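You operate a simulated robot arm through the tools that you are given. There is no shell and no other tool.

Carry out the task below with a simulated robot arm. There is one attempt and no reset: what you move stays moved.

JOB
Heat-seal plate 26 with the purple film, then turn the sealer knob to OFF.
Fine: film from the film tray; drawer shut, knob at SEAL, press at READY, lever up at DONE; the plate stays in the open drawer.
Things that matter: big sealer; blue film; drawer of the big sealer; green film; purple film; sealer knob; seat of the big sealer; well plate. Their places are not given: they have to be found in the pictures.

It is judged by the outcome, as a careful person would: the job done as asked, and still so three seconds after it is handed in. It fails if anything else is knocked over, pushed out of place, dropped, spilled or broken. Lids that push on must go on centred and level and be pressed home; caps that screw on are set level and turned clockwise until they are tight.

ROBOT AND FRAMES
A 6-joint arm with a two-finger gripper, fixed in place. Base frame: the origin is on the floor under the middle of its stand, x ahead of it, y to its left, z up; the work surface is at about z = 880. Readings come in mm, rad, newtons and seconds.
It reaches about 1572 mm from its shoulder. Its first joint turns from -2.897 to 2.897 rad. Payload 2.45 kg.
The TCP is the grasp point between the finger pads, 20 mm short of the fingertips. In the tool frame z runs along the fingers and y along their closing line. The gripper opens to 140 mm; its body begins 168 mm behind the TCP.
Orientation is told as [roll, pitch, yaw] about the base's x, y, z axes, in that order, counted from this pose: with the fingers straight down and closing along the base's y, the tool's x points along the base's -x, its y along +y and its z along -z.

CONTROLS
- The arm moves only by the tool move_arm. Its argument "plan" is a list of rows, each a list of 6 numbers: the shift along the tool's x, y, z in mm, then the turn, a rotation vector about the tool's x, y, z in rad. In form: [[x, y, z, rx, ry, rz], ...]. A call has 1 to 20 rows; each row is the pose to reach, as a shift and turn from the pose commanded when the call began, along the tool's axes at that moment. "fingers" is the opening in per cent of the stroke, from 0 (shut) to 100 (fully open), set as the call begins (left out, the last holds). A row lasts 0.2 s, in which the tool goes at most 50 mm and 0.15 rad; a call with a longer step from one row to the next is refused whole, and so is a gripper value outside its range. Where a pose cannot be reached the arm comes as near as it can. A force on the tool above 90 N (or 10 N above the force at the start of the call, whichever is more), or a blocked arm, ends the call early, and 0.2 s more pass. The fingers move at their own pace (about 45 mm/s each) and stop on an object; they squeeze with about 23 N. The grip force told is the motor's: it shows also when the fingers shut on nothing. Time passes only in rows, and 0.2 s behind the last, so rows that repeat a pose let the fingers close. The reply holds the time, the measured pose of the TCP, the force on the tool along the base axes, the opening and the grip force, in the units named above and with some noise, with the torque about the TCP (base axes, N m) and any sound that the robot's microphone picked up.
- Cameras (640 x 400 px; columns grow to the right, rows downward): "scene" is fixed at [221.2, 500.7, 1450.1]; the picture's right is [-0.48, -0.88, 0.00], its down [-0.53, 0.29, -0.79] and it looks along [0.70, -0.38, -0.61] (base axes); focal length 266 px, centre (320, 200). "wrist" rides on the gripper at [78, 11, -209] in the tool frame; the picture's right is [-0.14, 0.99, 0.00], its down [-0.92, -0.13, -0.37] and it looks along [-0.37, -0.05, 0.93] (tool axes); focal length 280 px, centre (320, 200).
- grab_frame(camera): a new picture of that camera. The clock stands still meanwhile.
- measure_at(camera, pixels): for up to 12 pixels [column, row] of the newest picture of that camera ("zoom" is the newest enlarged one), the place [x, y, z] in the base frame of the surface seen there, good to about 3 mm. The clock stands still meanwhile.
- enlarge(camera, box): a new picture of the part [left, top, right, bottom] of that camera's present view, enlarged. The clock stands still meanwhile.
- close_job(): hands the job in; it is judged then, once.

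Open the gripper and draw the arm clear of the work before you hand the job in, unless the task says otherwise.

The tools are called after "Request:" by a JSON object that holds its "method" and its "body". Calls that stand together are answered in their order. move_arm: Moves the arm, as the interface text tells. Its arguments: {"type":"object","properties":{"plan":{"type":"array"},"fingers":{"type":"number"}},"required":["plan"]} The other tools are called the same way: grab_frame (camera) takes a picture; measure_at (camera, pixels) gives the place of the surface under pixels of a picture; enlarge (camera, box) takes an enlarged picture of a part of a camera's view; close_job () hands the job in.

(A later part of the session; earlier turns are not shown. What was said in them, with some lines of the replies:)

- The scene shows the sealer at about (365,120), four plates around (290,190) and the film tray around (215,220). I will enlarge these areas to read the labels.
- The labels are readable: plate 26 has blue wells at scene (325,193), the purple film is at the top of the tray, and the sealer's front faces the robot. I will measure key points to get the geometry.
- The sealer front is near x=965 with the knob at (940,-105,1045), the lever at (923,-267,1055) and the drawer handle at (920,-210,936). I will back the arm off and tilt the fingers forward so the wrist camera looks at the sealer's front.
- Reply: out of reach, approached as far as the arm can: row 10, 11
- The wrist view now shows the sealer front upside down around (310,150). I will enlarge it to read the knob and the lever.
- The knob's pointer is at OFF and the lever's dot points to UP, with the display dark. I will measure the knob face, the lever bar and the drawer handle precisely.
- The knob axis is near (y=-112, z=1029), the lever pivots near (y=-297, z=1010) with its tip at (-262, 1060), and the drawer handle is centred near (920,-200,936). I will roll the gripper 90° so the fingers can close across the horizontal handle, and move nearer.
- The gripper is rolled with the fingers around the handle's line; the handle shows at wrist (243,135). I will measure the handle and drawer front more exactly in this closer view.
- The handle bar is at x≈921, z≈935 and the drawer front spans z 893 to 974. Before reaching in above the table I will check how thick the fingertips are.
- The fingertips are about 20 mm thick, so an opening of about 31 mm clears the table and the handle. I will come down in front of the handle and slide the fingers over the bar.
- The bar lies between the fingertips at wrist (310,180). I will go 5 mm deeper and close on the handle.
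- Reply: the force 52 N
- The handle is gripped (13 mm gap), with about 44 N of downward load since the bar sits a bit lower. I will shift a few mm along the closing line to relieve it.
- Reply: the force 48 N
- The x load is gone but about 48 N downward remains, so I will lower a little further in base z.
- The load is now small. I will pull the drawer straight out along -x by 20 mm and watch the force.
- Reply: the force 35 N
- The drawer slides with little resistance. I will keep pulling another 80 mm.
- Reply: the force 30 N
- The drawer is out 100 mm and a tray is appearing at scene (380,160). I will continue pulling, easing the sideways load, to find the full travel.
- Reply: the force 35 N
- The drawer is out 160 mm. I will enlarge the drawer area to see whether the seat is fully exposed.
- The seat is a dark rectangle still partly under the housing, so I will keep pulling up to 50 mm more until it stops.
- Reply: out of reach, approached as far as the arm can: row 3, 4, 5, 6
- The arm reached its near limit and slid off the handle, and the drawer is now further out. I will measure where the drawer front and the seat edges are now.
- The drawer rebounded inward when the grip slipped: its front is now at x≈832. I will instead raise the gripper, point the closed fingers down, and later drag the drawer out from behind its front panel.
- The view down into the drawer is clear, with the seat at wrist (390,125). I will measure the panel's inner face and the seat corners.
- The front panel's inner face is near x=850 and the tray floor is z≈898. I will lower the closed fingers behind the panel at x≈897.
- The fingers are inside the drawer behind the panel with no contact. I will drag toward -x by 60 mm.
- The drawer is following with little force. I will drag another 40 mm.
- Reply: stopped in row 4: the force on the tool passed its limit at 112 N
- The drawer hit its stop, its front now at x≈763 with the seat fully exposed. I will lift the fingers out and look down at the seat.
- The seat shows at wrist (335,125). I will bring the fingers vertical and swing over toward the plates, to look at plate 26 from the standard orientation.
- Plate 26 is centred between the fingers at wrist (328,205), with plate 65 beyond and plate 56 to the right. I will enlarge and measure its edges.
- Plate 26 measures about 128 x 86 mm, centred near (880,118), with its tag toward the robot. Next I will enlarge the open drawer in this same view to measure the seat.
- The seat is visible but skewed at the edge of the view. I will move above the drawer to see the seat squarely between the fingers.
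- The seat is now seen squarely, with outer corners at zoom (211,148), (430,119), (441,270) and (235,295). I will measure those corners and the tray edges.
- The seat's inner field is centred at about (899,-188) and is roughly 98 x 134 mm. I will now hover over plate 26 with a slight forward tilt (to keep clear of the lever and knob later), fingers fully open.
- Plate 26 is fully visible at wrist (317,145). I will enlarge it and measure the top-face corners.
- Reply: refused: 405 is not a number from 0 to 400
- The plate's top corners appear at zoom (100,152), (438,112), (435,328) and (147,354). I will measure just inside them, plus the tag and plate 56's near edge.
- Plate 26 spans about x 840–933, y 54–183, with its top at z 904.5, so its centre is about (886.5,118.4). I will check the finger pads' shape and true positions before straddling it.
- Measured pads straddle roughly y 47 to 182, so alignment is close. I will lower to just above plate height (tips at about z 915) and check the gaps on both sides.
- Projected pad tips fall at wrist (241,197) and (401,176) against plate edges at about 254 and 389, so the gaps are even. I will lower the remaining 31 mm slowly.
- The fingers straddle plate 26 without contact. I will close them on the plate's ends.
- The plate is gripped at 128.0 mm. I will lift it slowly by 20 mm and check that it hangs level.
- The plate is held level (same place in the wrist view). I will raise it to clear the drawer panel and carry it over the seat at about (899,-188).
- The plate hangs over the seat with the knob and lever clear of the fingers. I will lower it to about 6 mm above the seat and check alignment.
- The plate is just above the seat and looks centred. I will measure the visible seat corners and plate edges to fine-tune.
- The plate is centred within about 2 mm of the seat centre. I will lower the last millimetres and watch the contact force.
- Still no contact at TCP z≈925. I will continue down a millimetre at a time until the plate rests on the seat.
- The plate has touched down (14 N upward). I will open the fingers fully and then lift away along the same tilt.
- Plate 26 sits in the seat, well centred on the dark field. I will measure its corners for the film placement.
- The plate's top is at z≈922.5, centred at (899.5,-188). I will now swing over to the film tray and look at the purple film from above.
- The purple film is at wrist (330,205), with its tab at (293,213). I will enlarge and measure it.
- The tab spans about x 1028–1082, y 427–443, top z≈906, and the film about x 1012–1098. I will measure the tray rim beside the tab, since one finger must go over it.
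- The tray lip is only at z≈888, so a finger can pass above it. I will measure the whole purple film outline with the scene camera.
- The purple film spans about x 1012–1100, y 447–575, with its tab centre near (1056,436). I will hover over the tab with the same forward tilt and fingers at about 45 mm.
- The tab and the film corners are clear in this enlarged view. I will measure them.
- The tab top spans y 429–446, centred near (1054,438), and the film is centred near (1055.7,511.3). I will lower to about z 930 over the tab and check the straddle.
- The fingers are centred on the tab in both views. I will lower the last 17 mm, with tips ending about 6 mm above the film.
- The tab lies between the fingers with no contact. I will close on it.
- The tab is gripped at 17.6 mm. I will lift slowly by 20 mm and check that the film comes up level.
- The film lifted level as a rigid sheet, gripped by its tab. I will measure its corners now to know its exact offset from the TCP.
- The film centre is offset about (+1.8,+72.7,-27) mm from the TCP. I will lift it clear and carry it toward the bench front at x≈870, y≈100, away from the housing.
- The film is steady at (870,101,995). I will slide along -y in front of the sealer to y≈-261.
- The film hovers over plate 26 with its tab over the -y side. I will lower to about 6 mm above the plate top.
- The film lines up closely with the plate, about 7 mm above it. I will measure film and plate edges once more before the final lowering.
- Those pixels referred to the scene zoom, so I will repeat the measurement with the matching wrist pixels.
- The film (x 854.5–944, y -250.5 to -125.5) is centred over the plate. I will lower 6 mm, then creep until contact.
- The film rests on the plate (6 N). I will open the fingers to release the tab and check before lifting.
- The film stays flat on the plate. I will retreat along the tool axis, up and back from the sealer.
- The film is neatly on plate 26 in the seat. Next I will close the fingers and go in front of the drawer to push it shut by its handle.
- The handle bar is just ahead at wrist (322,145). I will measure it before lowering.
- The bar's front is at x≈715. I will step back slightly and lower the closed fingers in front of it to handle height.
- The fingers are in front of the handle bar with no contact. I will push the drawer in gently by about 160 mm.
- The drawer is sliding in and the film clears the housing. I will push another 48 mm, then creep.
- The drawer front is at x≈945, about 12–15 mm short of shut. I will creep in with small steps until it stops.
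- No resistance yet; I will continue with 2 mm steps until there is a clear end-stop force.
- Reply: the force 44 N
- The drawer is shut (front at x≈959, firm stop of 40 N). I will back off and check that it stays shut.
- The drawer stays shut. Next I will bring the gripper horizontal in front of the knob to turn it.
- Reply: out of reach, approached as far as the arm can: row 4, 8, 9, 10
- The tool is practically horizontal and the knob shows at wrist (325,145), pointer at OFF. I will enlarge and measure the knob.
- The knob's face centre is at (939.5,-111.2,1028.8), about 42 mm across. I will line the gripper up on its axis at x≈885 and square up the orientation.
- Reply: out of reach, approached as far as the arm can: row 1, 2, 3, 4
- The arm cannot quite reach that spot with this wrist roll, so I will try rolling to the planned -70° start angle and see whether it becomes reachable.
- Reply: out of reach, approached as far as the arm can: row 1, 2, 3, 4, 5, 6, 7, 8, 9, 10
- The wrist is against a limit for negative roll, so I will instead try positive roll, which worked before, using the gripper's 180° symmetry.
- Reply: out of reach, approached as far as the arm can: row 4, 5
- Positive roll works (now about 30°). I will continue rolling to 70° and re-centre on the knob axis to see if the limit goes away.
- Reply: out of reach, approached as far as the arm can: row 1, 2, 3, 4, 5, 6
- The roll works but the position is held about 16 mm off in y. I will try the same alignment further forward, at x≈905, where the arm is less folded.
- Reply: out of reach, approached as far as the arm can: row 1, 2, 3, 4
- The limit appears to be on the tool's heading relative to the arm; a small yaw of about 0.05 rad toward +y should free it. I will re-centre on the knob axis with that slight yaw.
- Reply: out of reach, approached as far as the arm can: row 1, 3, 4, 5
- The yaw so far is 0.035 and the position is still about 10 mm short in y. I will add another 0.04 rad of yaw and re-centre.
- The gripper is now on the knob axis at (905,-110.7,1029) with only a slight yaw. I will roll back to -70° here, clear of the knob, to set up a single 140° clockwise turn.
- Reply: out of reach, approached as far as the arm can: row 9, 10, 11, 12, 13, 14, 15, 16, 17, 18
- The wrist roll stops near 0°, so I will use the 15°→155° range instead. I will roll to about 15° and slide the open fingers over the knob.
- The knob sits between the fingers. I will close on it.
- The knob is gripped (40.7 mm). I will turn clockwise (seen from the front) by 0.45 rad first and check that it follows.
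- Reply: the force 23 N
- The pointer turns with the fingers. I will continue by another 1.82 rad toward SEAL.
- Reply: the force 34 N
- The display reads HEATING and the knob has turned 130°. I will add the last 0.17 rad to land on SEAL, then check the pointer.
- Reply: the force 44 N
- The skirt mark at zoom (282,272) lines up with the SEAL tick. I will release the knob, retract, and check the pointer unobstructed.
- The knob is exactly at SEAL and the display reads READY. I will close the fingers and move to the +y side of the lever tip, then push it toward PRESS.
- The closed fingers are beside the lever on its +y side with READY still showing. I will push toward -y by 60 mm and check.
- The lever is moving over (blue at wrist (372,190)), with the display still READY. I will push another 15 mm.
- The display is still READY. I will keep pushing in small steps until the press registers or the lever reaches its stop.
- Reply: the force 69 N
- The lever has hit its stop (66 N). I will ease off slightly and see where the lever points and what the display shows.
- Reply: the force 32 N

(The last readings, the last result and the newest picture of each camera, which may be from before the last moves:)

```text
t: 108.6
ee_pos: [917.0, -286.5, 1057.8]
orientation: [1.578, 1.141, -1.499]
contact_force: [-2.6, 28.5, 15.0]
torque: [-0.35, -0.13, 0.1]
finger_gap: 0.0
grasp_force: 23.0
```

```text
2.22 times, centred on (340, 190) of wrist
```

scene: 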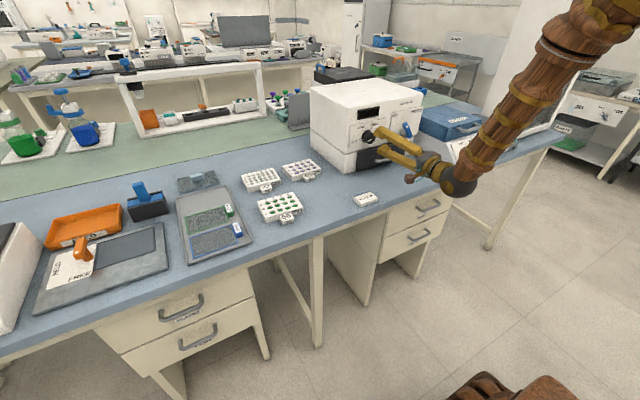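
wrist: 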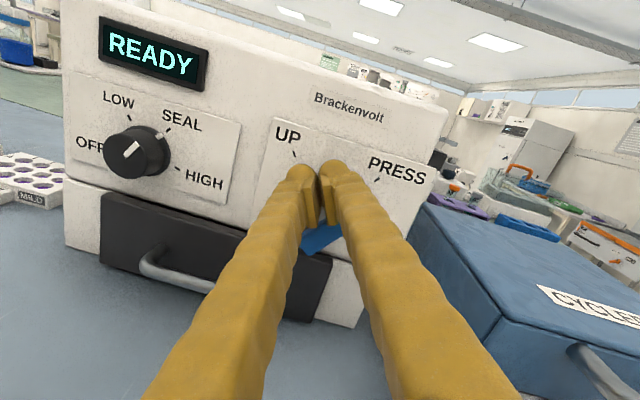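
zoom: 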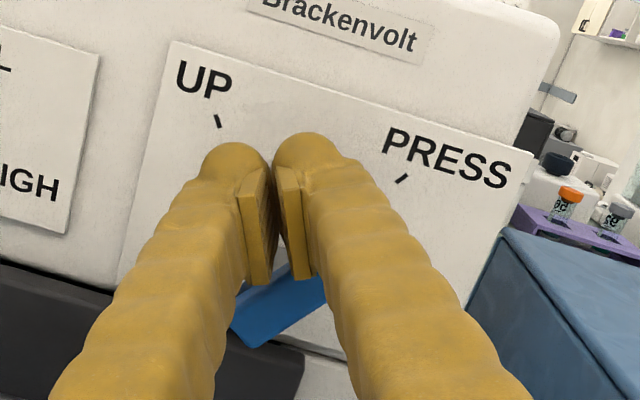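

The display reads DONE, so the lever must go up now. I will check how near the cycler is on the -y side before going around the lever (no time passes).

Request:
{"method": "enlarge", "body": {"camera": "scene", "box": [390, 80, 550, 180]}}

Request:
{"method": "measure_at", "body": {"camera": "zoom", "pixels": [[90, 140], [150, 180], [215, 210], [300, 170], [370, 150], [240, 130], [330, 180], [60, 215], [245, 290], [130, 120], [210, 235]]}}

```text
4.00 times, centred on (470, 130) of scene
```

zoom: 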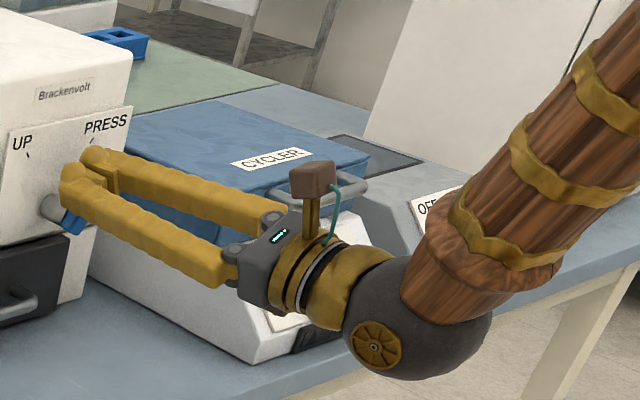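

```text
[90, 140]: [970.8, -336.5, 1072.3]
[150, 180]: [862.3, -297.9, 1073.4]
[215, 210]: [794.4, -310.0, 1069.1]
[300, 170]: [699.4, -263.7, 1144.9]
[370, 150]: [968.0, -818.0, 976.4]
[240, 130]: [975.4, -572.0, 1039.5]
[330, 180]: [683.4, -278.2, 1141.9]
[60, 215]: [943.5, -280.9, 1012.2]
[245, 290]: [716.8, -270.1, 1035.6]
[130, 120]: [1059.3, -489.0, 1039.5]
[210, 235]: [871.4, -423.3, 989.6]
```

The cycler's lid top is at z≈1040 and y<-420, so there is room. I will retract, go around to the lever's -y side and push it back toward UP.

Request:
{"method": "move_arm", "body": {"plan": [[1.1, -2.2, -36.9, 0, 0, 0], [-13.6, 39.5, -39.8, 0, 0, 0], [-28.1, 81, -42.7, 0, 0, 0], [-28.7, 82.1, -23.8, 0, 0, 0], [-29.2, 83.2, -5.8, 0, 0, 0], [-25, 74.1, -5.1, 0, 0, 0], [-20.9, 65, -4.5, 0, 0, 0], [-16.7, 56, -3.8, 0, 0, 0], [-12.6, 46.9, -3.2, 0, 0, 0]]}}

Request:
{"method": "grab_frame", "body": {"camera": "wrist"}}

Request:
{"method": "enlarge", "body": {"camera": "scene", "box": [350, 85, 450, 165]}}

```text
t: 110.6
ee_pos: [916.0, -332.2, 1063.4]
orientation: [1.572, 1.14, -1.503]
contact_force: [0.3, 0.8, 1.1]
torque: [-0.01, -0.02, 0.0]
finger_gap: 0.0
grasp_force: 23.0
```

```text
taken
```

wrist: 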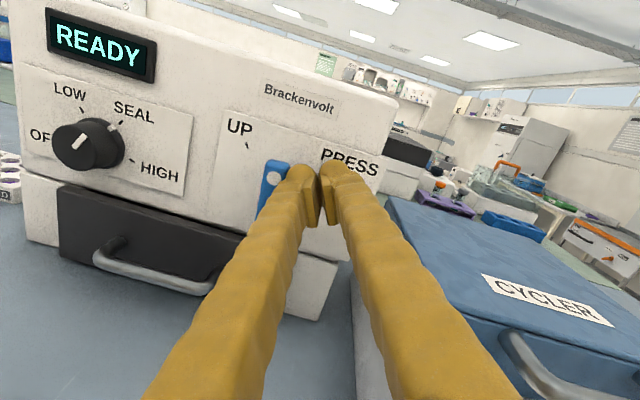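

```text
5.00 times, centred on (400, 125) of scene
```

zoom: 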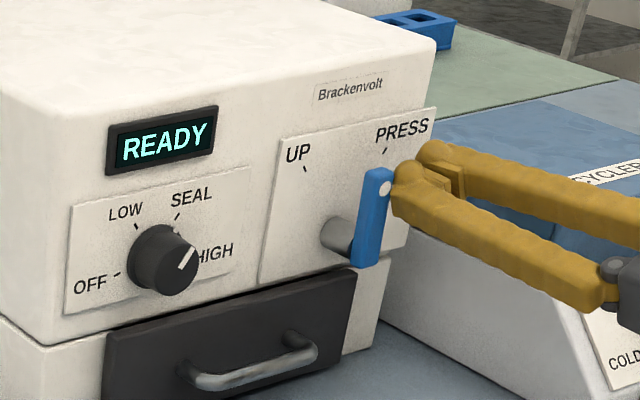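

The lever is coming back (about vertical) and the display has returned to READY. I will push on toward UP in small steps.

Request:
{"method": "move_arm", "body": {"plan": [[2.9, -6.4, 0.5, 0, 0, 0], [5.8, -12.7, 0.9, 0, 0, 0], [8.7, -19, 1.4, 0, 0, 0], [10.4, -22.7, 1.6, 0, 0, 0]]}}

Request:
{"method": "enlarge", "body": {"camera": "wrist", "box": [180, 80, 400, 260]}}

Request:
{"method": "enlarge", "body": {"camera": "scene", "box": [350, 85, 450, 165]}}

```text
t: 111.6
ee_pos: [915.0, -307.8, 1065.6]
orientation: [1.574, 1.141, -1.498]
contact_force: [-0.3, 0.2, 0.0]
torque: [-0.02, 0.02, 0.0]
finger_gap: 0.0
grasp_force: 22.4
```

```text
2.22 times, centred on (290, 170) of wrist
```

zoom: 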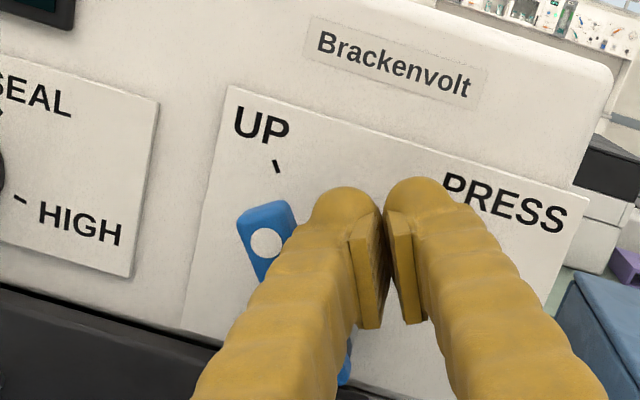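

```text
5.00 times, centred on (400, 125) of scene
```

zoom: 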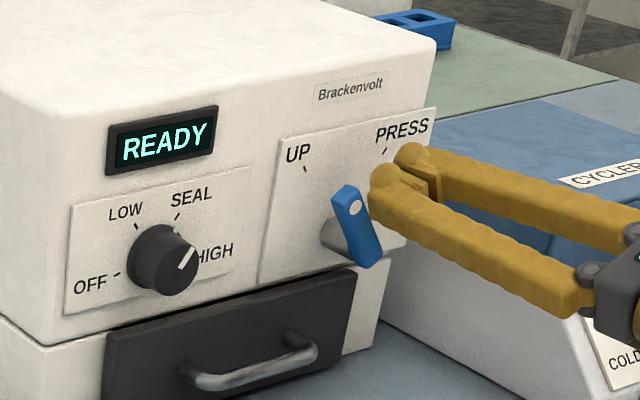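

The lever's dot is back at the original UP position (zoom (356,207)). I will nudge gently to confirm it rests against its stop.

Request:
{"method": "move_arm", "body": {"plan": [[1.2, -2.7, 0.2, 0, 0, 0], [1.2, -2.7, 0.2, 0, 0, 0]]}}

Request:
{"method": "move_arm", "body": {"plan": [[1.2, -2.7, 0.2, 0, 0, 0], [1.2, -2.7, 0.2, 0, 0, 0]]}}

Request:
{"method": "enlarge", "body": {"camera": "scene", "box": [350, 85, 450, 165]}}

```text
t: 112.2
ee_pos: [916.5, -306.5, 1065.1]
orientation: [1.573, 1.14, -1.502]
contact_force: [0.4, -0.7, -0.6]
torque: [0.01, 0.0, 0.01]
finger_gap: 0.2
grasp_force: 22.6
```

```text
t: 112.8
ee_pos: [915.8, -303.7, 1064.1]
orientation: [1.574, 1.139, -1.499]
contact_force: [-0.5, -1.0, 0.4]
torque: [-0.03, -0.05, 0.0]
finger_gap: 0.0
grasp_force: 23.5
```

```text
5.00 times, centred on (400, 125) of scene
```

zoom: 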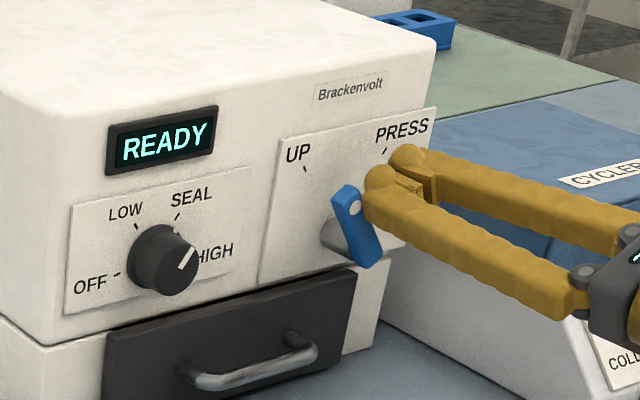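

No stop force yet; I will nudge another few millimetres until it firms up.

Request:
{"method": "move_arm", "body": {"plan": [[1.2, -2.7, 0.2, 0, 0, 0], [1.2, -2.7, 0.2, 0, 0, 0]]}}

Request:
{"method": "move_arm", "body": {"plan": [[1.2, -2.7, 0.2, 0, 0, 0], [1.2, -2.7, 0.2, 0, 0, 0]]}}

Request:
{"method": "enlarge", "body": {"camera": "wrist", "box": [180, 80, 400, 260]}}

```text
t: 113.4
ee_pos: [915.5, -301.4, 1066.1]
orientation: [1.577, 1.142, -1.503]
contact_force: [-0.7, -38.0, 5.2]
torque: [-0.84, -0.03, -0.29]
finger_gap: 0.0
grasp_force: 23.1
```

```text
t: 114.0
ee_pos: [914.8, -299.8, 1066.4]
orientation: [1.578, 1.142, -1.502]
contact_force: [0.8, -80.0, 11.2]
torque: [-1.67, -0.11, -0.64]
finger_gap: 0.1
grasp_force: 22.8
```

```text
2.22 times, centred on (290, 170) of wrist
```

zoom: 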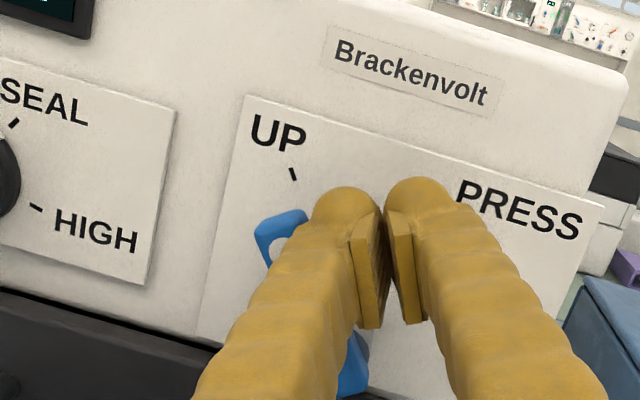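

The lever is firmly at UP. I will back off from it and retract clear of the panel.

Request:
{"method": "move_arm", "body": {"plan": [[-5, 10.9, -0.8, 0, 0, 0], [-4.5, 9.8, -18, 0, 0, 0], [-4, 8.8, -35.7, 0, 0, 0], [-4, 8.8, -35.7, 0, 0, 0]]}}

Request:
{"method": "enlarge", "body": {"camera": "scene", "box": [350, 85, 450, 165]}}

Request:
{"method": "grab_frame", "body": {"camera": "wrist"}}

```text
t: 115.0
ee_pos: [881.2, -307.9, 1064.1]
orientation: [1.573, 1.14, -1.501]
contact_force: [0.0, 0.3, -0.6]
torque: [0.04, -0.01, -0.02]
finger_gap: 0.0
grasp_force: 23.4
```

```text
5.00 times, centred on (400, 125) of scene
```

zoom: 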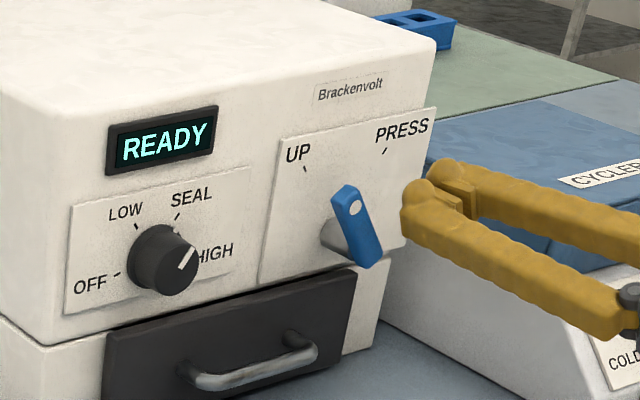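

```text
taken
```

wrist: 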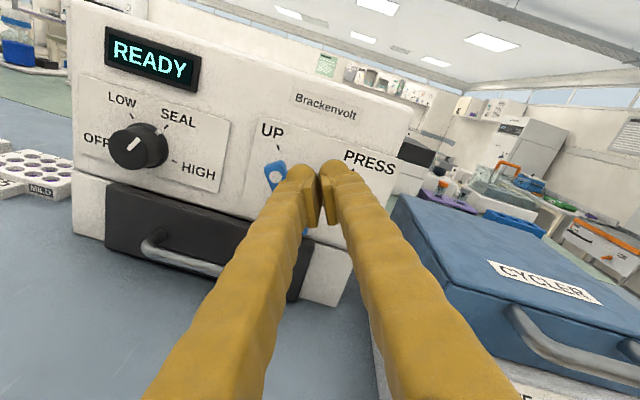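

The lever rests at UP. Now I will go back in front of the knob with the fingers open to turn it to OFF.

Request:
{"method": "move_arm", "body": {"plan": [[9.6, -38, 2.9, 0, 0, 0], [19.1, -76, 5.8, 0, 0, 0], [28.7, -114, 8.6, 0, 0, 0], [38.2, -152, 11.5, 0, 0, 0], [47.8, -189.8, 14.4, 0, 0, 0], [47.8, -189.8, 14.4, 0, 0, 0]], "fingers": 40}}

Request:
{"method": "grab_frame", "body": {"camera": "wrist"}}

```text
t: 116.4
ee_pos: [883.5, -115.6, 1028.2]
orientation: [1.575, 1.14, -1.5]
contact_force: [0.2, -0.5, -0.3]
torque: [-0.02, 0.02, -0.01]
finger_gap: 55.9
grasp_force: 0.0
```

```text
taken
```

wrist: 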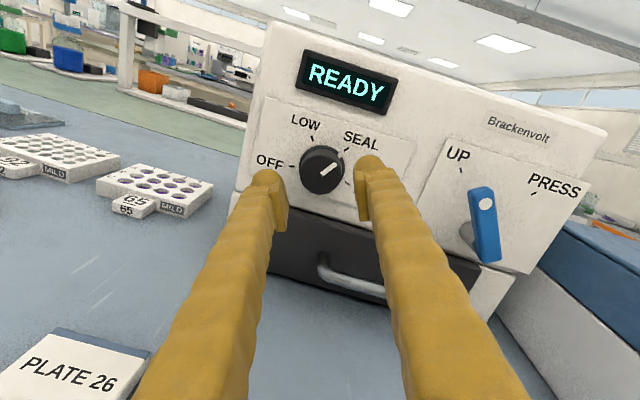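

The fingers straddle the knob's line. I will slide forward over the knob.

Request:
{"method": "move_arm", "body": {"plan": [[0, 0, 14, 0, 0, 0], [0, 0, 28, 0, 0, 0], [0, 0, 42, 0, 0, 0], [0, 0, 54.5, 0, 0, 0], [0, 0, 54.5, 0, 0, 0]]}}

Request:
{"method": "move_arm", "body": {"plan": [[0, 0, 0, 0, 0, 0], [0, 0, 0, 0, 0, 0], [0, 0, 0, 0, 0, 0]], "fingers": 0}}

Request:
{"method": "enlarge", "body": {"camera": "wrist", "box": [220, 90, 420, 290]}}

```text
t: 117.6
ee_pos: [937.5, -112.9, 1028.8]
orientation: [1.574, 1.14, -1.5]
contact_force: [-0.3, 0.2, 0.4]
torque: [0.02, 0.0, -0.02]
finger_gap: 55.8
grasp_force: 0.1
```

```text
t: 118.4
ee_pos: [935.7, -114.2, 1028.1]
orientation: [1.573, 1.14, -1.503]
contact_force: [3.1, 12.4, -6.6]
torque: [0.04, 0.1, 0.18]
finger_gap: 40.3
grasp_force: 42.3
```

```text
2.00 times, centred on (320, 190) of wrist
```

zoom: 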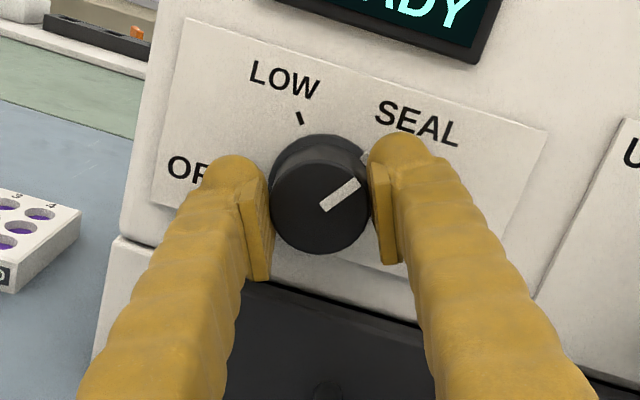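

The knob is gripped. I will turn it back counter-clockwise by 140° to OFF in one smooth motion.

Request:
{"method": "move_arm", "body": {"plan": [[0, 0, 0, 0, 0, -0.136], [0, 0, 0, 0, 0, -0.271], [0, 0, 0, 0, 0, -0.407], [0, 0, 0, 0, 0, -0.543], [0, 0, 0, 0, 0, -0.679], [0, 0, 0, 0, 0, -0.814], [0, 0, 0, 0, 0, -0.95], [0, 0, 0, 0, 0, -1.086], [0, 0, 0, 0, 0, -1.221], [0, 0, 0, 0, 0, -1.357], [0, 0, 0, 0, 0, -1.493], [0, 0, 0, 0, 0, -1.629], [0, 0, 0, 0, 0, -1.764], [0, 0, 0, 0, 0, -1.9], [0, 0, 0, 0, 0, -2.036], [0, 0, 0, 0, 0, -2.171], [0, 0, 0, 0, 0, -2.307], [0, 0, 0, 0, 0, -2.443], [0, 0, 0, 0, 0, -2.443]]}}

Request:
{"method": "enlarge", "body": {"camera": "wrist", "box": [220, 90, 420, 290]}}

Request:
{"method": "enlarge", "body": {"camera": "scene", "box": [350, 100, 400, 145]}}

```text
t: 122.4
ee_pos: [935.9, -112.9, 1029.8]
orientation: [1.577, -1.305, -1.514]
contact_force: [-3.4, -28.4, -17.8]
torque: [0.63, 0.2, -0.52]
finger_gap: 40.5
grasp_force: 45.2
```

```text
2.00 times, centred on (320, 190) of wrist
```

zoom: 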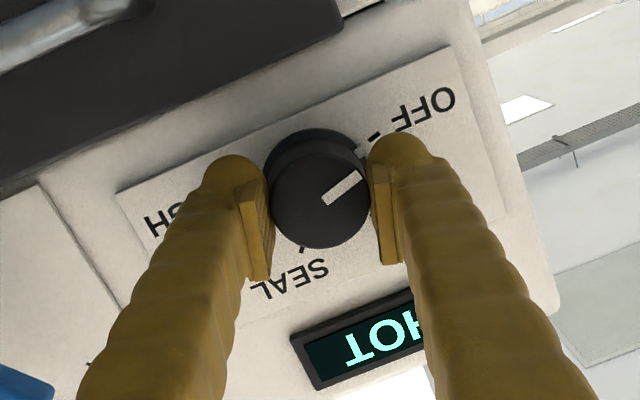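

```text
8.89 times, centred on (375, 122) of scene
```

zoom: 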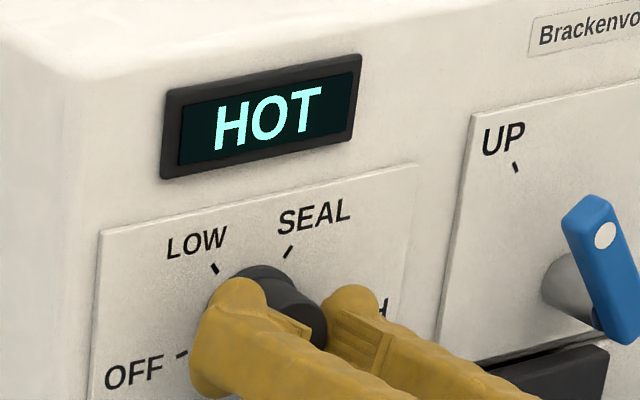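

The display reads HOT, as expected right after switching off, and the pointer looks to be at OFF. I will release, retract and check.

Request:
{"method": "move_arm", "body": {"plan": [[0, 0, 0, 0, 0, 0], [0, 0, 0, 0, 0, 0], [0, 0, -15, 0, 0, 0], [0, 0, -35, 0, 0, 0], [0, 0, -55, 0, 0, 0]], "fingers": 40}}

Request:
{"method": "enlarge", "body": {"camera": "wrist", "box": [220, 90, 420, 290]}}

Request:
{"method": "enlarge", "body": {"camera": "scene", "box": [350, 100, 400, 145]}}

```text
t: 123.6
ee_pos: [881.0, -115.6, 1028.4]
orientation: [1.58, -1.301, -1.514]
contact_force: [0.0, 0.1, 0.0]
torque: [0.01, 0.04, 0.03]
finger_gap: 56.0
grasp_force: 0.1
```

```text
2.00 times, centred on (320, 190) of wrist
```

zoom: 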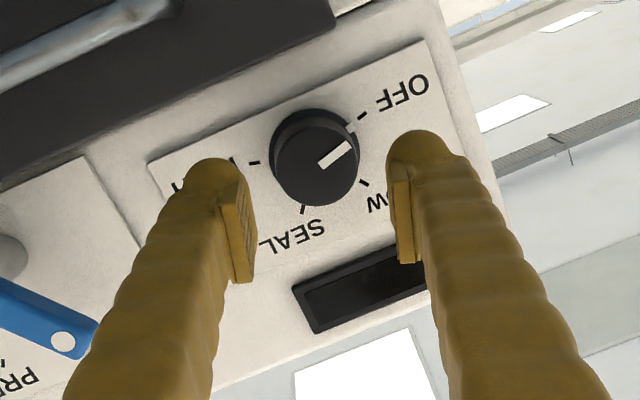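

```text
8.89 times, centred on (375, 122) of scene
```

zoom: 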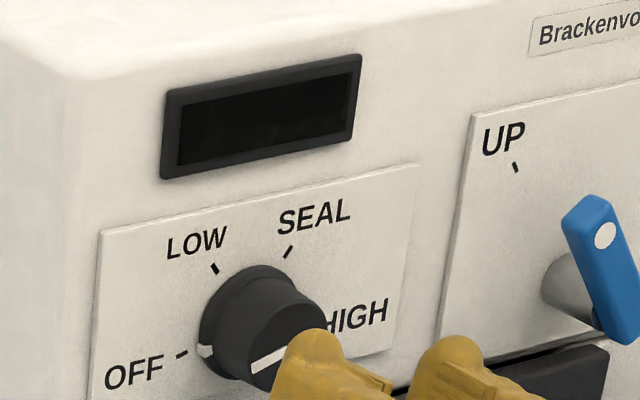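

The knob's mark is at OFF and the display is dark. Next I will open the drawer: first roll the gripper to 90° and move in front of the handle, clear of the panel.

Request:
{"method": "move_arm", "body": {"plan": [[-1, -2, -20, 0, 0, 0.1], [-5, -10, -26, 0, 0, 0.23], [-9, -18, -26, 0, 0, 0.36], [-12, -26, -26, 0, 0, 0.49], [-16, -35, -26, 0, 0, 0.62], [-20, -44, -26, 0, 0, 0.75], [-24, -53, -26, 0, 0, 0.88], [-27, -61, -26, 0, 0, 1.01], [-30, -68, -26, 0, 0, 1.14], [-32.8, -74.9, -26.4, 0, 0, 1.3], [-32.8, -74.9, -26.4, 0, 0, 1.3]], "fingers": 22}}

Request:
{"method": "grab_frame", "body": {"camera": "wrist"}}

```text
refused: row 10 steps farther than a row can; nothing moved
```

```text
taken
```

wrist: 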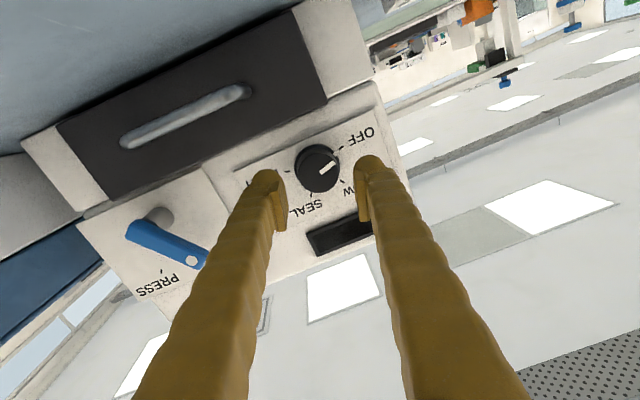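

The last rotation step was slightly too long, so I will resend with even steps.

Request:
{"method": "move_arm", "body": {"plan": [[-1, -2, -20, 0, 0, 0.13], [-5, -10, -26, 0, 0, 0.26], [-9, -18, -26, 0, 0, 0.39], [-12, -26, -26, 0, 0, 0.52], [-16, -35, -26, 0, 0, 0.65], [-20, -44, -26, 0, 0, 0.78], [-24, -53, -26, 0, 0, 0.91], [-27, -61, -26, 0, 0, 1.04], [-30, -68, -26, 0, 0, 1.17], [-32.8, -74.9, -26.4, 0, 0, 1.3], [-32.8, -74.9, -26.4, 0, 0, 1.3]], "fingers": 22}}

Request:
{"method": "grab_frame", "body": {"camera": "wrist"}}

```text
t: 126.0
ee_pos: [860.1, -199.3, 1040.1]
orientation: [1.573, 0.0, -1.503]
contact_force: [-0.8, 1.0, -1.2]
torque: [-0.01, 0.0, 0.0]
finger_gap: 31.0
grasp_force: 0.1
```

```text
taken
```

wrist: 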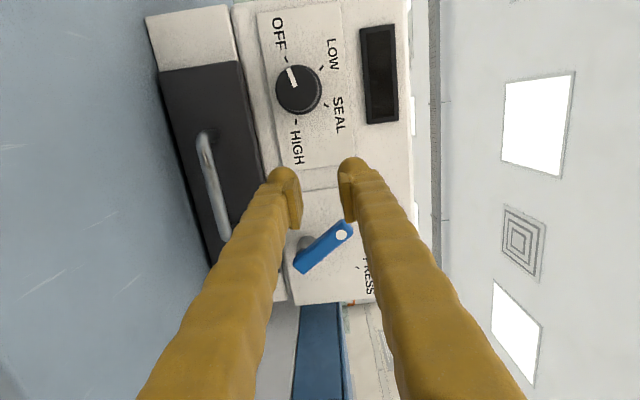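

The gripper is level and rolled to 90° at (860,-199,1040). I will tilt the fingers 46° down and come to a point just short of the handle.

Request:
{"method": "move_arm", "body": {"plan": [[0, -9, 2, 0.134, -0.011, 0.005], [0, -18, 5, 0.267, -0.021, 0.009], [-1, -28, 7, 0.4, -0.032, 0.014], [-1, -38, 10, 0.534, -0.043, 0.018], [-1.5, -47, 12, 0.667, -0.054, 0.023], [-1.7, -56.4, 14.4, 0.8, -0.064, 0.027], [-1.7, -56.4, 14.4, 0.8, -0.064, 0.027]]}}

Request:
{"method": "grab_frame", "body": {"camera": "wrist"}}

```text
t: 127.6
ee_pos: [876.2, -200.8, 984.3]
orientation: [0.769, -0.004, -1.575]
contact_force: [-0.2, 0.7, 1.1]
torque: [-0.01, 0.0, -0.01]
finger_gap: 30.7
grasp_force: 0.1
```

```text
taken
```

wrist: 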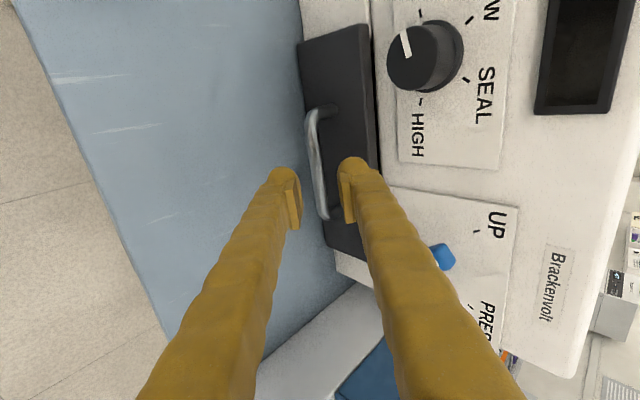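

The bar runs between the fingertips at wrist (318,165). I will measure it once more before sliding on.

Request:
{"method": "measure_at", "body": {"camera": "wrist", "pixels": [[312, 130], [316, 155], [319, 175], [323, 200], [320, 155], [345, 130], [350, 80]]}}

```text
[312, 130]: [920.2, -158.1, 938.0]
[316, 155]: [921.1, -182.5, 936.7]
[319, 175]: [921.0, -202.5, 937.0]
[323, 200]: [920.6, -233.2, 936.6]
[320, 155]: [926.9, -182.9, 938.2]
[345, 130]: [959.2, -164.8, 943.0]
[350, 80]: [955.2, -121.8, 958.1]
```

The bar centre is about (923.5,-200,934). I will narrow the opening a little and slide the fingers over the bar, biased away from the drawer front.

Request:
{"method": "move_arm", "body": {"plan": [[0, -2, 10, 0, 0, 0], [0, -4, 25, 0, 0, 0], [0, -4, 40, 0, 0, 0], [0, -4, 52, 0, 0, 0], [0, -4, 61, 0, 0, 0], [0, -4, 61, 0, 0, 0]], "fingers": 17}}

Request:
{"method": "grab_frame", "body": {"camera": "wrist"}}

Request:
{"method": "enlarge", "body": {"camera": "scene", "box": [350, 110, 430, 180]}}

```text
t: 129.0
ee_pos: [914.8, -199.5, 937.2]
orientation: [0.771, -0.002, -1.573]
contact_force: [0.5, -0.7, -0.2]
torque: [-0.01, 0.0, 0.02]
finger_gap: 23.6
grasp_force: 0.0
```

```text
taken
```

wrist: 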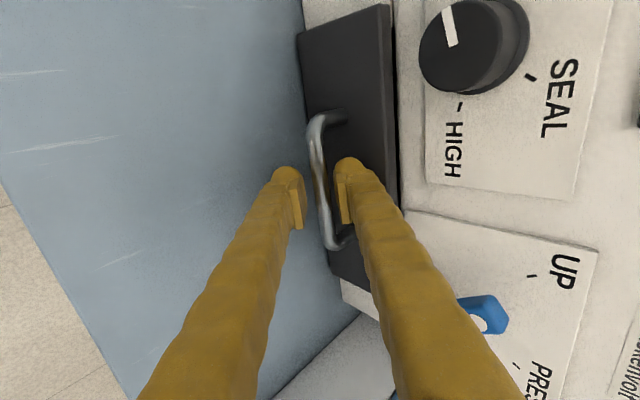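

```text
5.71 times, centred on (390, 145) of scene
```

zoom: 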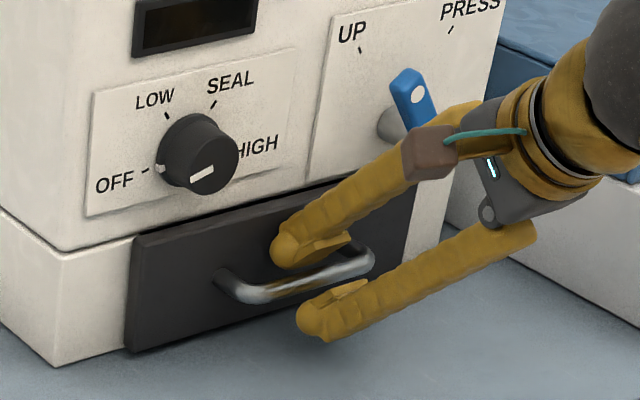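

The bar is between the fingers. I will close while shifting about 3 mm to centre on it.

Request:
{"method": "move_arm", "body": {"plan": [[0, 1.5, 0, 0, 0, 0], [0, 3, 0, 0, 0, 0], [0, 3, 0, 0, 0, 0], [0, 3, 0, 0, 0, 0]], "fingers": 0}}

```text
t: 130.0
ee_pos: [917.1, -199.9, 938.9]
orientation: [0.771, -0.003, -1.574]
contact_force: [-10.9, -4.6, -9.8]
torque: [-0.69, 0.12, 0.54]
finger_gap: 12.6
grasp_force: 39.8
```

Gripped at 12.6 mm with little load. I will pull the drawer out gently by 90 mm.

Request:
{"method": "move_arm", "body": {"plan": [[0, -2.2, -2.1, 0, 0, 0], [0, -5.8, -5.6, 0, 0, 0], [0, -11.5, -11.1, 0, 0, 0], [0, -17.9, -17.4, 0, 0, 0], [0, -24.4, -23.6, 0, 0, 0], [0, -30.9, -29.9, 0, 0, 0], [0, -37.4, -36.1, 0, 0, 0], [0, -43.9, -42.4, 0, 0, 0], [0, -50.3, -48.7, 0, 0, 0], [0, -56.8, -54.9, 0, 0, 0], [0, -61.8, -59.8, 0, 0, 0], [0, -64.7, -62.6, 0, 0, 0], [0, -64.7, -62.6, 0, 0, 0]]}}

Request:
{"method": "enlarge", "body": {"camera": "scene", "box": [340, 100, 460, 200]}}

```text
t: 132.7
ee_pos: [829.4, -201.1, 945.9]
orientation: [0.782, -0.003, -1.572]
contact_force: [0.7, -0.3, 10.7]
torque: [0.11, -0.18, 0.02]
finger_gap: 0.0
grasp_force: 29.2
stopped in row 13: the force on the tool passed its limit at 93 N (the readings are from after the stop); the commanded pose is now the measured one
```

```text
4.00 times, centred on (400, 150) of scene
```

zoom: 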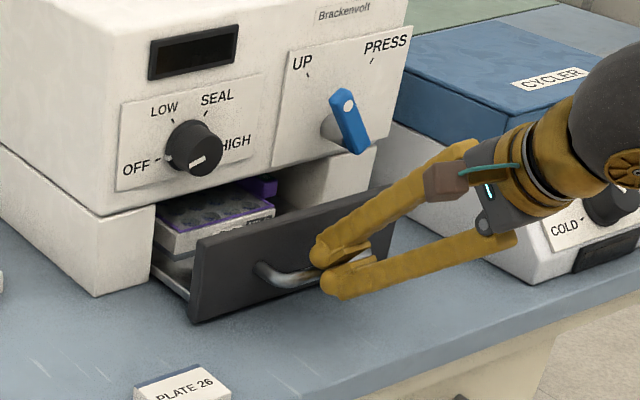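

The grip slipped off the bar near the end of that pull, with the drawer partly open. I will look at where the drawer and the plate are now.

Request:
{"method": "grab_frame", "body": {"camera": "wrist"}}

Request:
{"method": "measure_at", "body": {"camera": "zoom", "pixels": [[220, 250], [270, 230], [205, 290], [215, 205], [260, 190], [200, 230], [290, 275], [175, 300]]}}

Request:
{"method": "enlarge", "body": {"camera": "scene", "box": [360, 130, 410, 170]}}

```text
taken
```

wrist: 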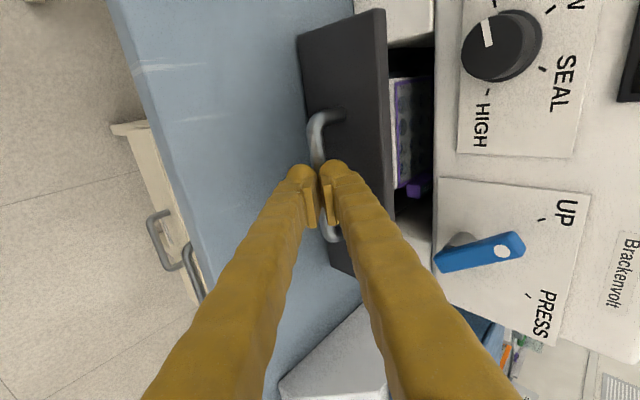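

```text
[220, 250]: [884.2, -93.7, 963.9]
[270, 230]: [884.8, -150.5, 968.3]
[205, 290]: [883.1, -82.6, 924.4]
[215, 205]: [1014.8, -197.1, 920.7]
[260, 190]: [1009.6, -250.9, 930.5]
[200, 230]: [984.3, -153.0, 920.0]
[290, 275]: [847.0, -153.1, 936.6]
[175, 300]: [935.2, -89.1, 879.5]
```

```text
10.00 times, centred on (385, 150) of scene
```

zoom: 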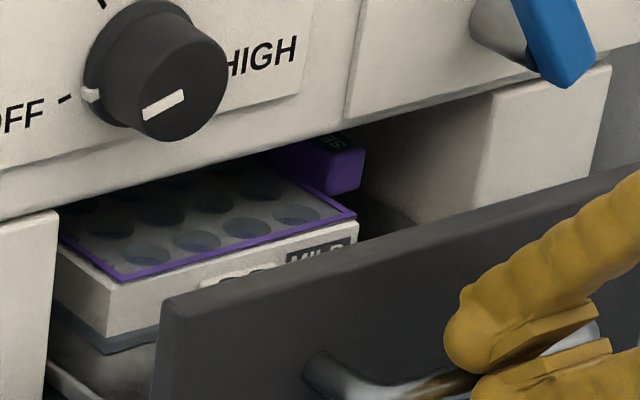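

The drawer is open 75 mm and the film and plate look fine. I will regrip the bar with the fingers pointing more steeply down, so that one finger hooks behind the bar and cannot slip.

Request:
{"method": "move_arm", "body": {"plan": [[0, -7.1, -21.2, 0, 0, 0], [0.5, 14, -42.5, 0.12, 0, 0], [1, 28.8, -48.9, 0.24, 0, 0], [1, 32.4, -41.1, 0.36, 0, 0], [1, 32.9, -36.3, 0.46, 0, 0], [1, 32.9, -36.3, 0.46, 0, 0]], "fingers": 18}}

Request:
{"method": "grab_frame", "body": {"camera": "wrist"}}

```text
t: 134.1
ee_pos: [826.6, -199.1, 993.2]
orientation: [0.318, -0.003, -1.575]
contact_force: [-0.4, 0.2, 1.4]
torque: [0.04, 0.0, 0.04]
finger_gap: 25.0
grasp_force: 0.1
```

```text
taken
```

wrist: 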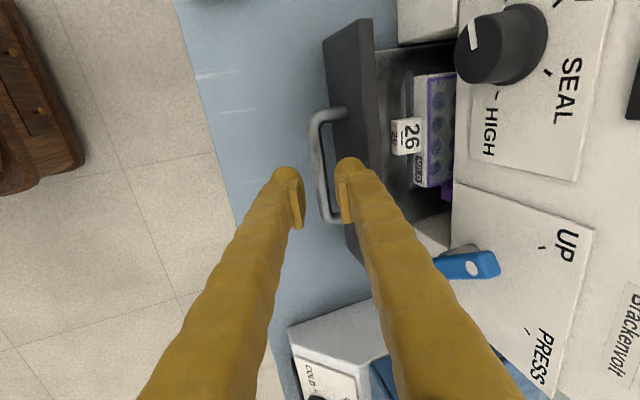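

The bar shows at wrist (318,160), between the fingertips. I will measure the bar and the panel face for the new approach.

Request:
{"method": "measure_at", "body": {"camera": "wrist", "pixels": [[316, 145], [319, 165], [323, 190], [328, 212], [337, 150], [345, 100], [362, 100], [330, 150]]}}

```text
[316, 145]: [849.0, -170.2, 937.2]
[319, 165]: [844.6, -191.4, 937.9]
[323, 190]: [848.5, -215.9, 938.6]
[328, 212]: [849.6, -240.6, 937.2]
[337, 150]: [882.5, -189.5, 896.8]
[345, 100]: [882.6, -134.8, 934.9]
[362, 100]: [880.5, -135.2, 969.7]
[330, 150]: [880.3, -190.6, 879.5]
```

The bar centre is near (849,-200,934) and the panel face at x≈882. I will lower the fingers over the bar, the rear one into the gap behind it.

Request:
{"method": "move_arm", "body": {"plan": [[0, 0, 14, 0, 0, 0], [0, 0, 28, 0, 0, 0], [0, 0, 38, 0, 0, 0], [0, 0, 46, 0, 0, 0], [0, 0, 53, 0, 0, 0], [0, 0, 53, 0, 0, 0]]}}

Request:
{"method": "grab_frame", "body": {"camera": "wrist"}}

Request:
{"method": "enlarge", "body": {"camera": "scene", "box": [360, 100, 460, 190]}}

```text
t: 135.5
ee_pos: [843.8, -198.5, 944.2]
orientation: [0.319, -0.003, -1.571]
contact_force: [0.8, -0.3, 0.3]
torque: [-0.01, -0.01, -0.02]
finger_gap: 25.3
grasp_force: 0.1
```

```text
taken
```

wrist: 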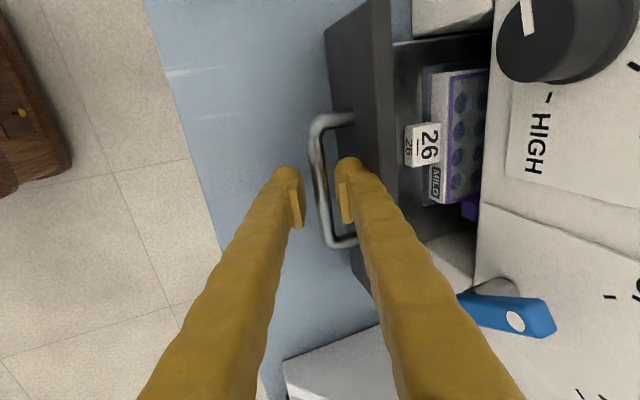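

```text
4.44 times, centred on (410, 145) of scene
```

zoom: 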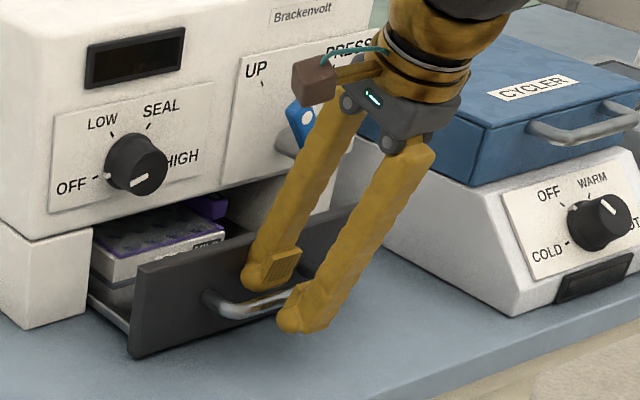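

The rear finger is behind the bar with no contact. I will close on the bar and then pull.

Request:
{"method": "move_arm", "body": {"plan": [[0, 1.5, 0, 0, 0, 0], [0, 3, 0, 0, 0, 0], [0, 3, 0, 0, 0, 0], [0, 3, 0, 0, 0, 0]], "fingers": 0}}

Request:
{"method": "move_arm", "body": {"plan": [[0, -2.8, -1, 0, 0, 0], [0, -7.6, -2.5, 0, 0, 0], [0, -14, -4.7, 0, 0, 0], [0, -20, -6.7, 0, 0, 0], [0, -28.5, -9.4, 0, 0, 0], [0, -28.5, -9.4, 0, 0, 0]]}}

Request:
{"method": "enlarge", "body": {"camera": "scene", "box": [350, 100, 470, 200]}}

```text
t: 136.5
ee_pos: [847.0, -199.3, 944.1]
orientation: [0.319, -0.003, -1.571]
contact_force: [-1.5, 10.7, -7.5]
torque: [-0.12, 0.04, 0.81]
finger_gap: 11.8
grasp_force: 38.7
```

```text
t: 137.9
ee_pos: [816.6, -198.7, 944.3]
orientation: [0.319, -0.003, -1.572]
contact_force: [-0.2, 3.5, -1.1]
torque: [-0.17, 0.01, 0.81]
finger_gap: 11.2
grasp_force: 38.0
```

```text
4.00 times, centred on (410, 150) of scene
```

zoom: 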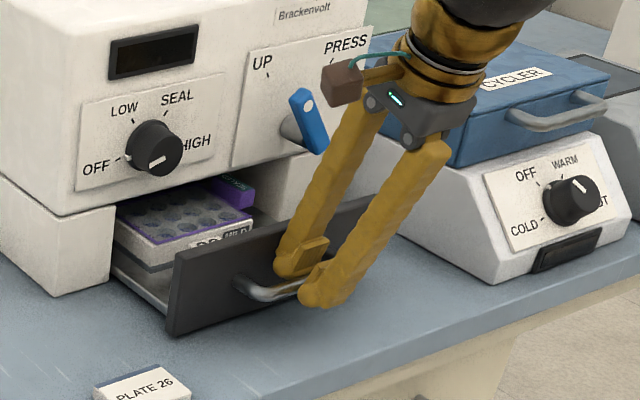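

The drawer follows with almost no force. I will pull another 80 mm.

Request:
{"method": "move_arm", "body": {"plan": [[0, -4, -1.3, 0, 0, 0], [0, -11, -3.6, 0, 0, 0], [0, -19, -6.3, 0, 0, 0], [0, -27, -8.9, 0, 0, 0], [0, -36, -11.8, 0, 0, 0], [0, -45, -14.8, 0, 0, 0], [0, -54, -17.8, 0, 0, 0], [0, -63, -20.7, 0, 0, 0], [0, -71, -23.4, 0, 0, 0], [0, -76, -25, 0, 0, 0], [0, -76, -25, 0, 0, 0]]}}

Request:
{"method": "enlarge", "body": {"camera": "scene", "box": [350, 100, 470, 200]}}

Request:
{"method": "measure_at", "body": {"camera": "zoom", "pixels": [[230, 290], [215, 310], [270, 270]]}}

```text
t: 140.3
ee_pos: [736.0, -199.5, 943.5]
orientation: [0.322, -0.004, -1.571]
contact_force: [-1.5, 3.1, 27.1]
torque: [-0.16, -0.12, 0.84]
finger_gap: 10.8
grasp_force: 38.3
```

```text
4.00 times, centred on (410, 150) of scene
```

zoom: 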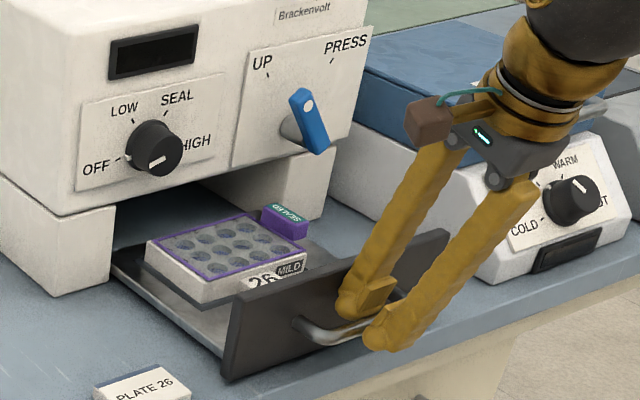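

```text
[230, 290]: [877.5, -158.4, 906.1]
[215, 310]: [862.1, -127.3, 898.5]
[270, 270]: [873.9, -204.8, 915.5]
```

The tab now reads SEALED and the drawer is almost fully out. I will pull another 10 mm so the plate is fully clear of the housing.

Request:
{"method": "move_arm", "body": {"plan": [[0, -3, -1.5, 0, 0, 0], [0, -6.5, -2.8, 0, 0, 0], [0, -9.5, -3.8, 0, 0, 0], [0, -9.5, -3.8, 0, 0, 0]]}}

Request:
{"method": "enlarge", "body": {"camera": "scene", "box": [360, 110, 440, 180]}}

```text
t: 141.3
ee_pos: [726.2, -199.1, 945.6]
orientation: [0.32, -0.004, -1.573]
contact_force: [-1.6, -9.2, 17.3]
torque: [-0.41, -0.08, 0.76]
finger_gap: 10.9
grasp_force: 37.9
```

```text
5.71 times, centred on (400, 145) of scene
```

zoom: 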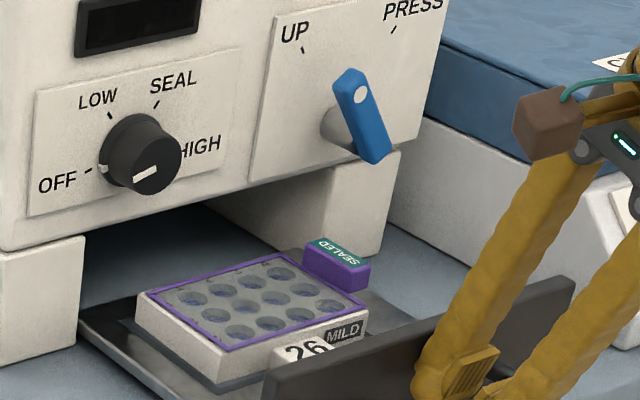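

Everything looks right: SEALED tab, knob at OFF, lever UP. I will open the fingers and withdraw upward along the tool axis.

Request:
{"method": "move_arm", "body": {"plan": [[0, 0, 0, 0, 0, 0], [0, -3, 0, 0, 0, 0], [0, -3, 0, 0, 0, 0], [0, -3, -12, 0, 0, 0], [0, -3, -30, 0, 0, 0], [0, -3, -60, 0, 0, 0], [0, -5, -100, 0, 0, 0], [0, -10, -140, 0, 0, 0]], "fingers": 18}}

Request:
{"method": "grab_frame", "body": {"camera": "wrist"}}

Request:
{"method": "grab_frame", "body": {"camera": "scene"}}

```text
t: 143.1
ee_pos: [675.3, -198.9, 1072.6]
orientation: [0.321, -0.003, -1.574]
contact_force: [0.2, -0.6, 0.3]
torque: [-0.02, 0.01, -0.02]
finger_gap: 25.2
grasp_force: 0.2
```

```text
taken
```

wrist: 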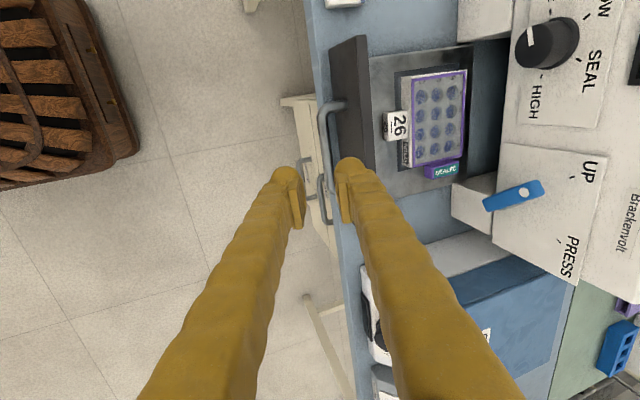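

```text
taken
```

scene: 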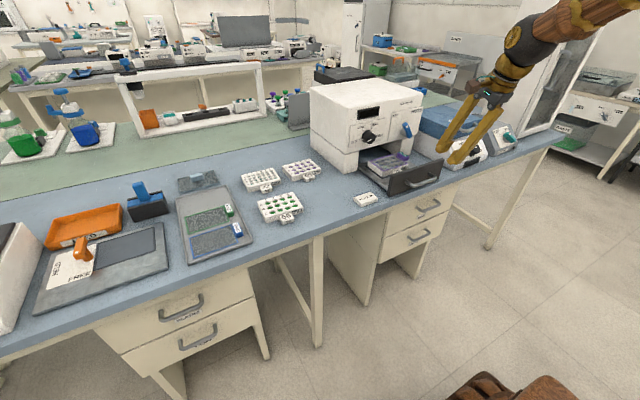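

The arm is clear and the sealed plate sits in the open drawer. I will raise the arm further, open the gripper, and take a final check of the sealer and the bench.

Request:
{"method": "move_arm", "body": {"plan": [[0, 5, -35, 0, 0, 0], [0, 12, -70, 0, 0, 0], [0, 20, -105, 0, 0, 0], [0, 20, -105, 0, 0, 0]], "fingers": 100}}

Request:
{"method": "enlarge", "body": {"camera": "wrist", "box": [330, 20, 580, 220]}}

Request:
{"method": "enlarge", "body": {"camera": "scene", "box": [330, 80, 460, 200]}}

Request:
{"method": "enlarge", "body": {"camera": "scene", "box": [150, 140, 400, 280]}}

```text
t: 144.1
ee_pos: [659.4, -197.2, 1179.7]
orientation: [0.32, -0.004, -1.572]
contact_force: [0.4, 0.2, 0.3]
torque: [0.01, 0.01, 0.02]
finger_gap: 113.7
grasp_force: 0.0
```

```text
2.00 times, centred on (455, 120) of wrist
```

zoom: 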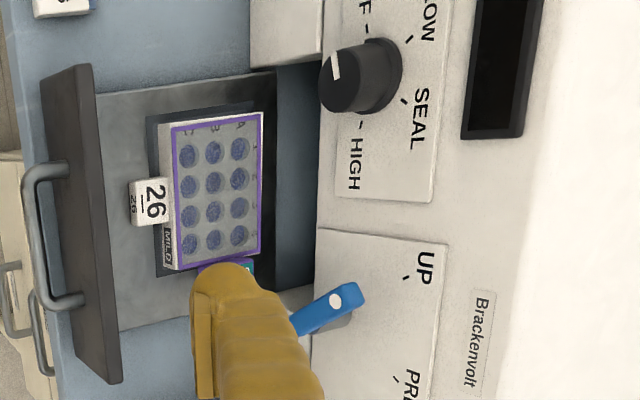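

```text
3.33 times, centred on (395, 140) of scene
```

zoom: 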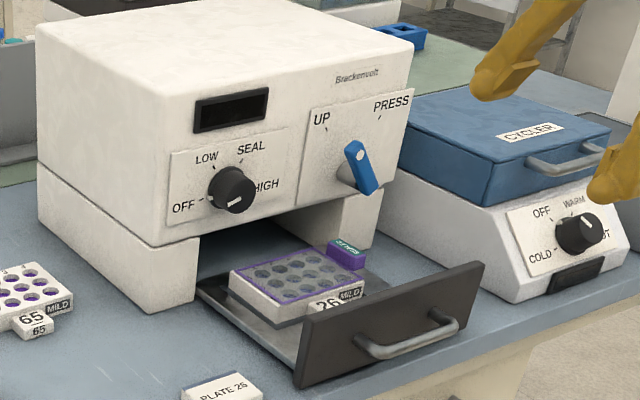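

```text
2.56 times, centred on (275, 210) of scene
```

zoom: 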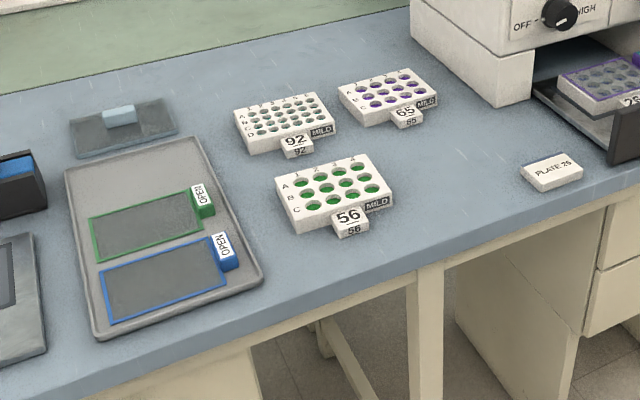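

The tab reads SEALED, plate 26 is in the open drawer, the knob mark is at OFF, the lever is at UP, and the other plates and films are where they were. The gripper is open and clear, so I will hand the job in.

Request:
{"method": "close_job", "body": {}}

```text
The job is handed in.
```

Plate 26 is sealed with the purple film, the sealer knob is at OFF, and I've handed the job in. In the final pictures:

- **Film:** the film's tab reads SEALED, and the film lies level on the plate.
- **Drawer:** it is open with the plate in its seat, clear of the housing. The grip slipped off the drawer handle twice. The first slip came before loading. The second came while reopening with the sealed plate inside, and the plate and film still looked in place afterwards.
- **Sealing:** I set the knob to SEAL, pressed the lever at READY and lifted it about two seconds after DONE appeared. I switched the knob to OFF before pulling the drawer open, and the display is dark.
- **Lever:** it is at UP.
- **Other items:** the other plates, the green and blue films, and the PLATE 26 card are where they were. The gripper is open and clear of the sealer and bench.
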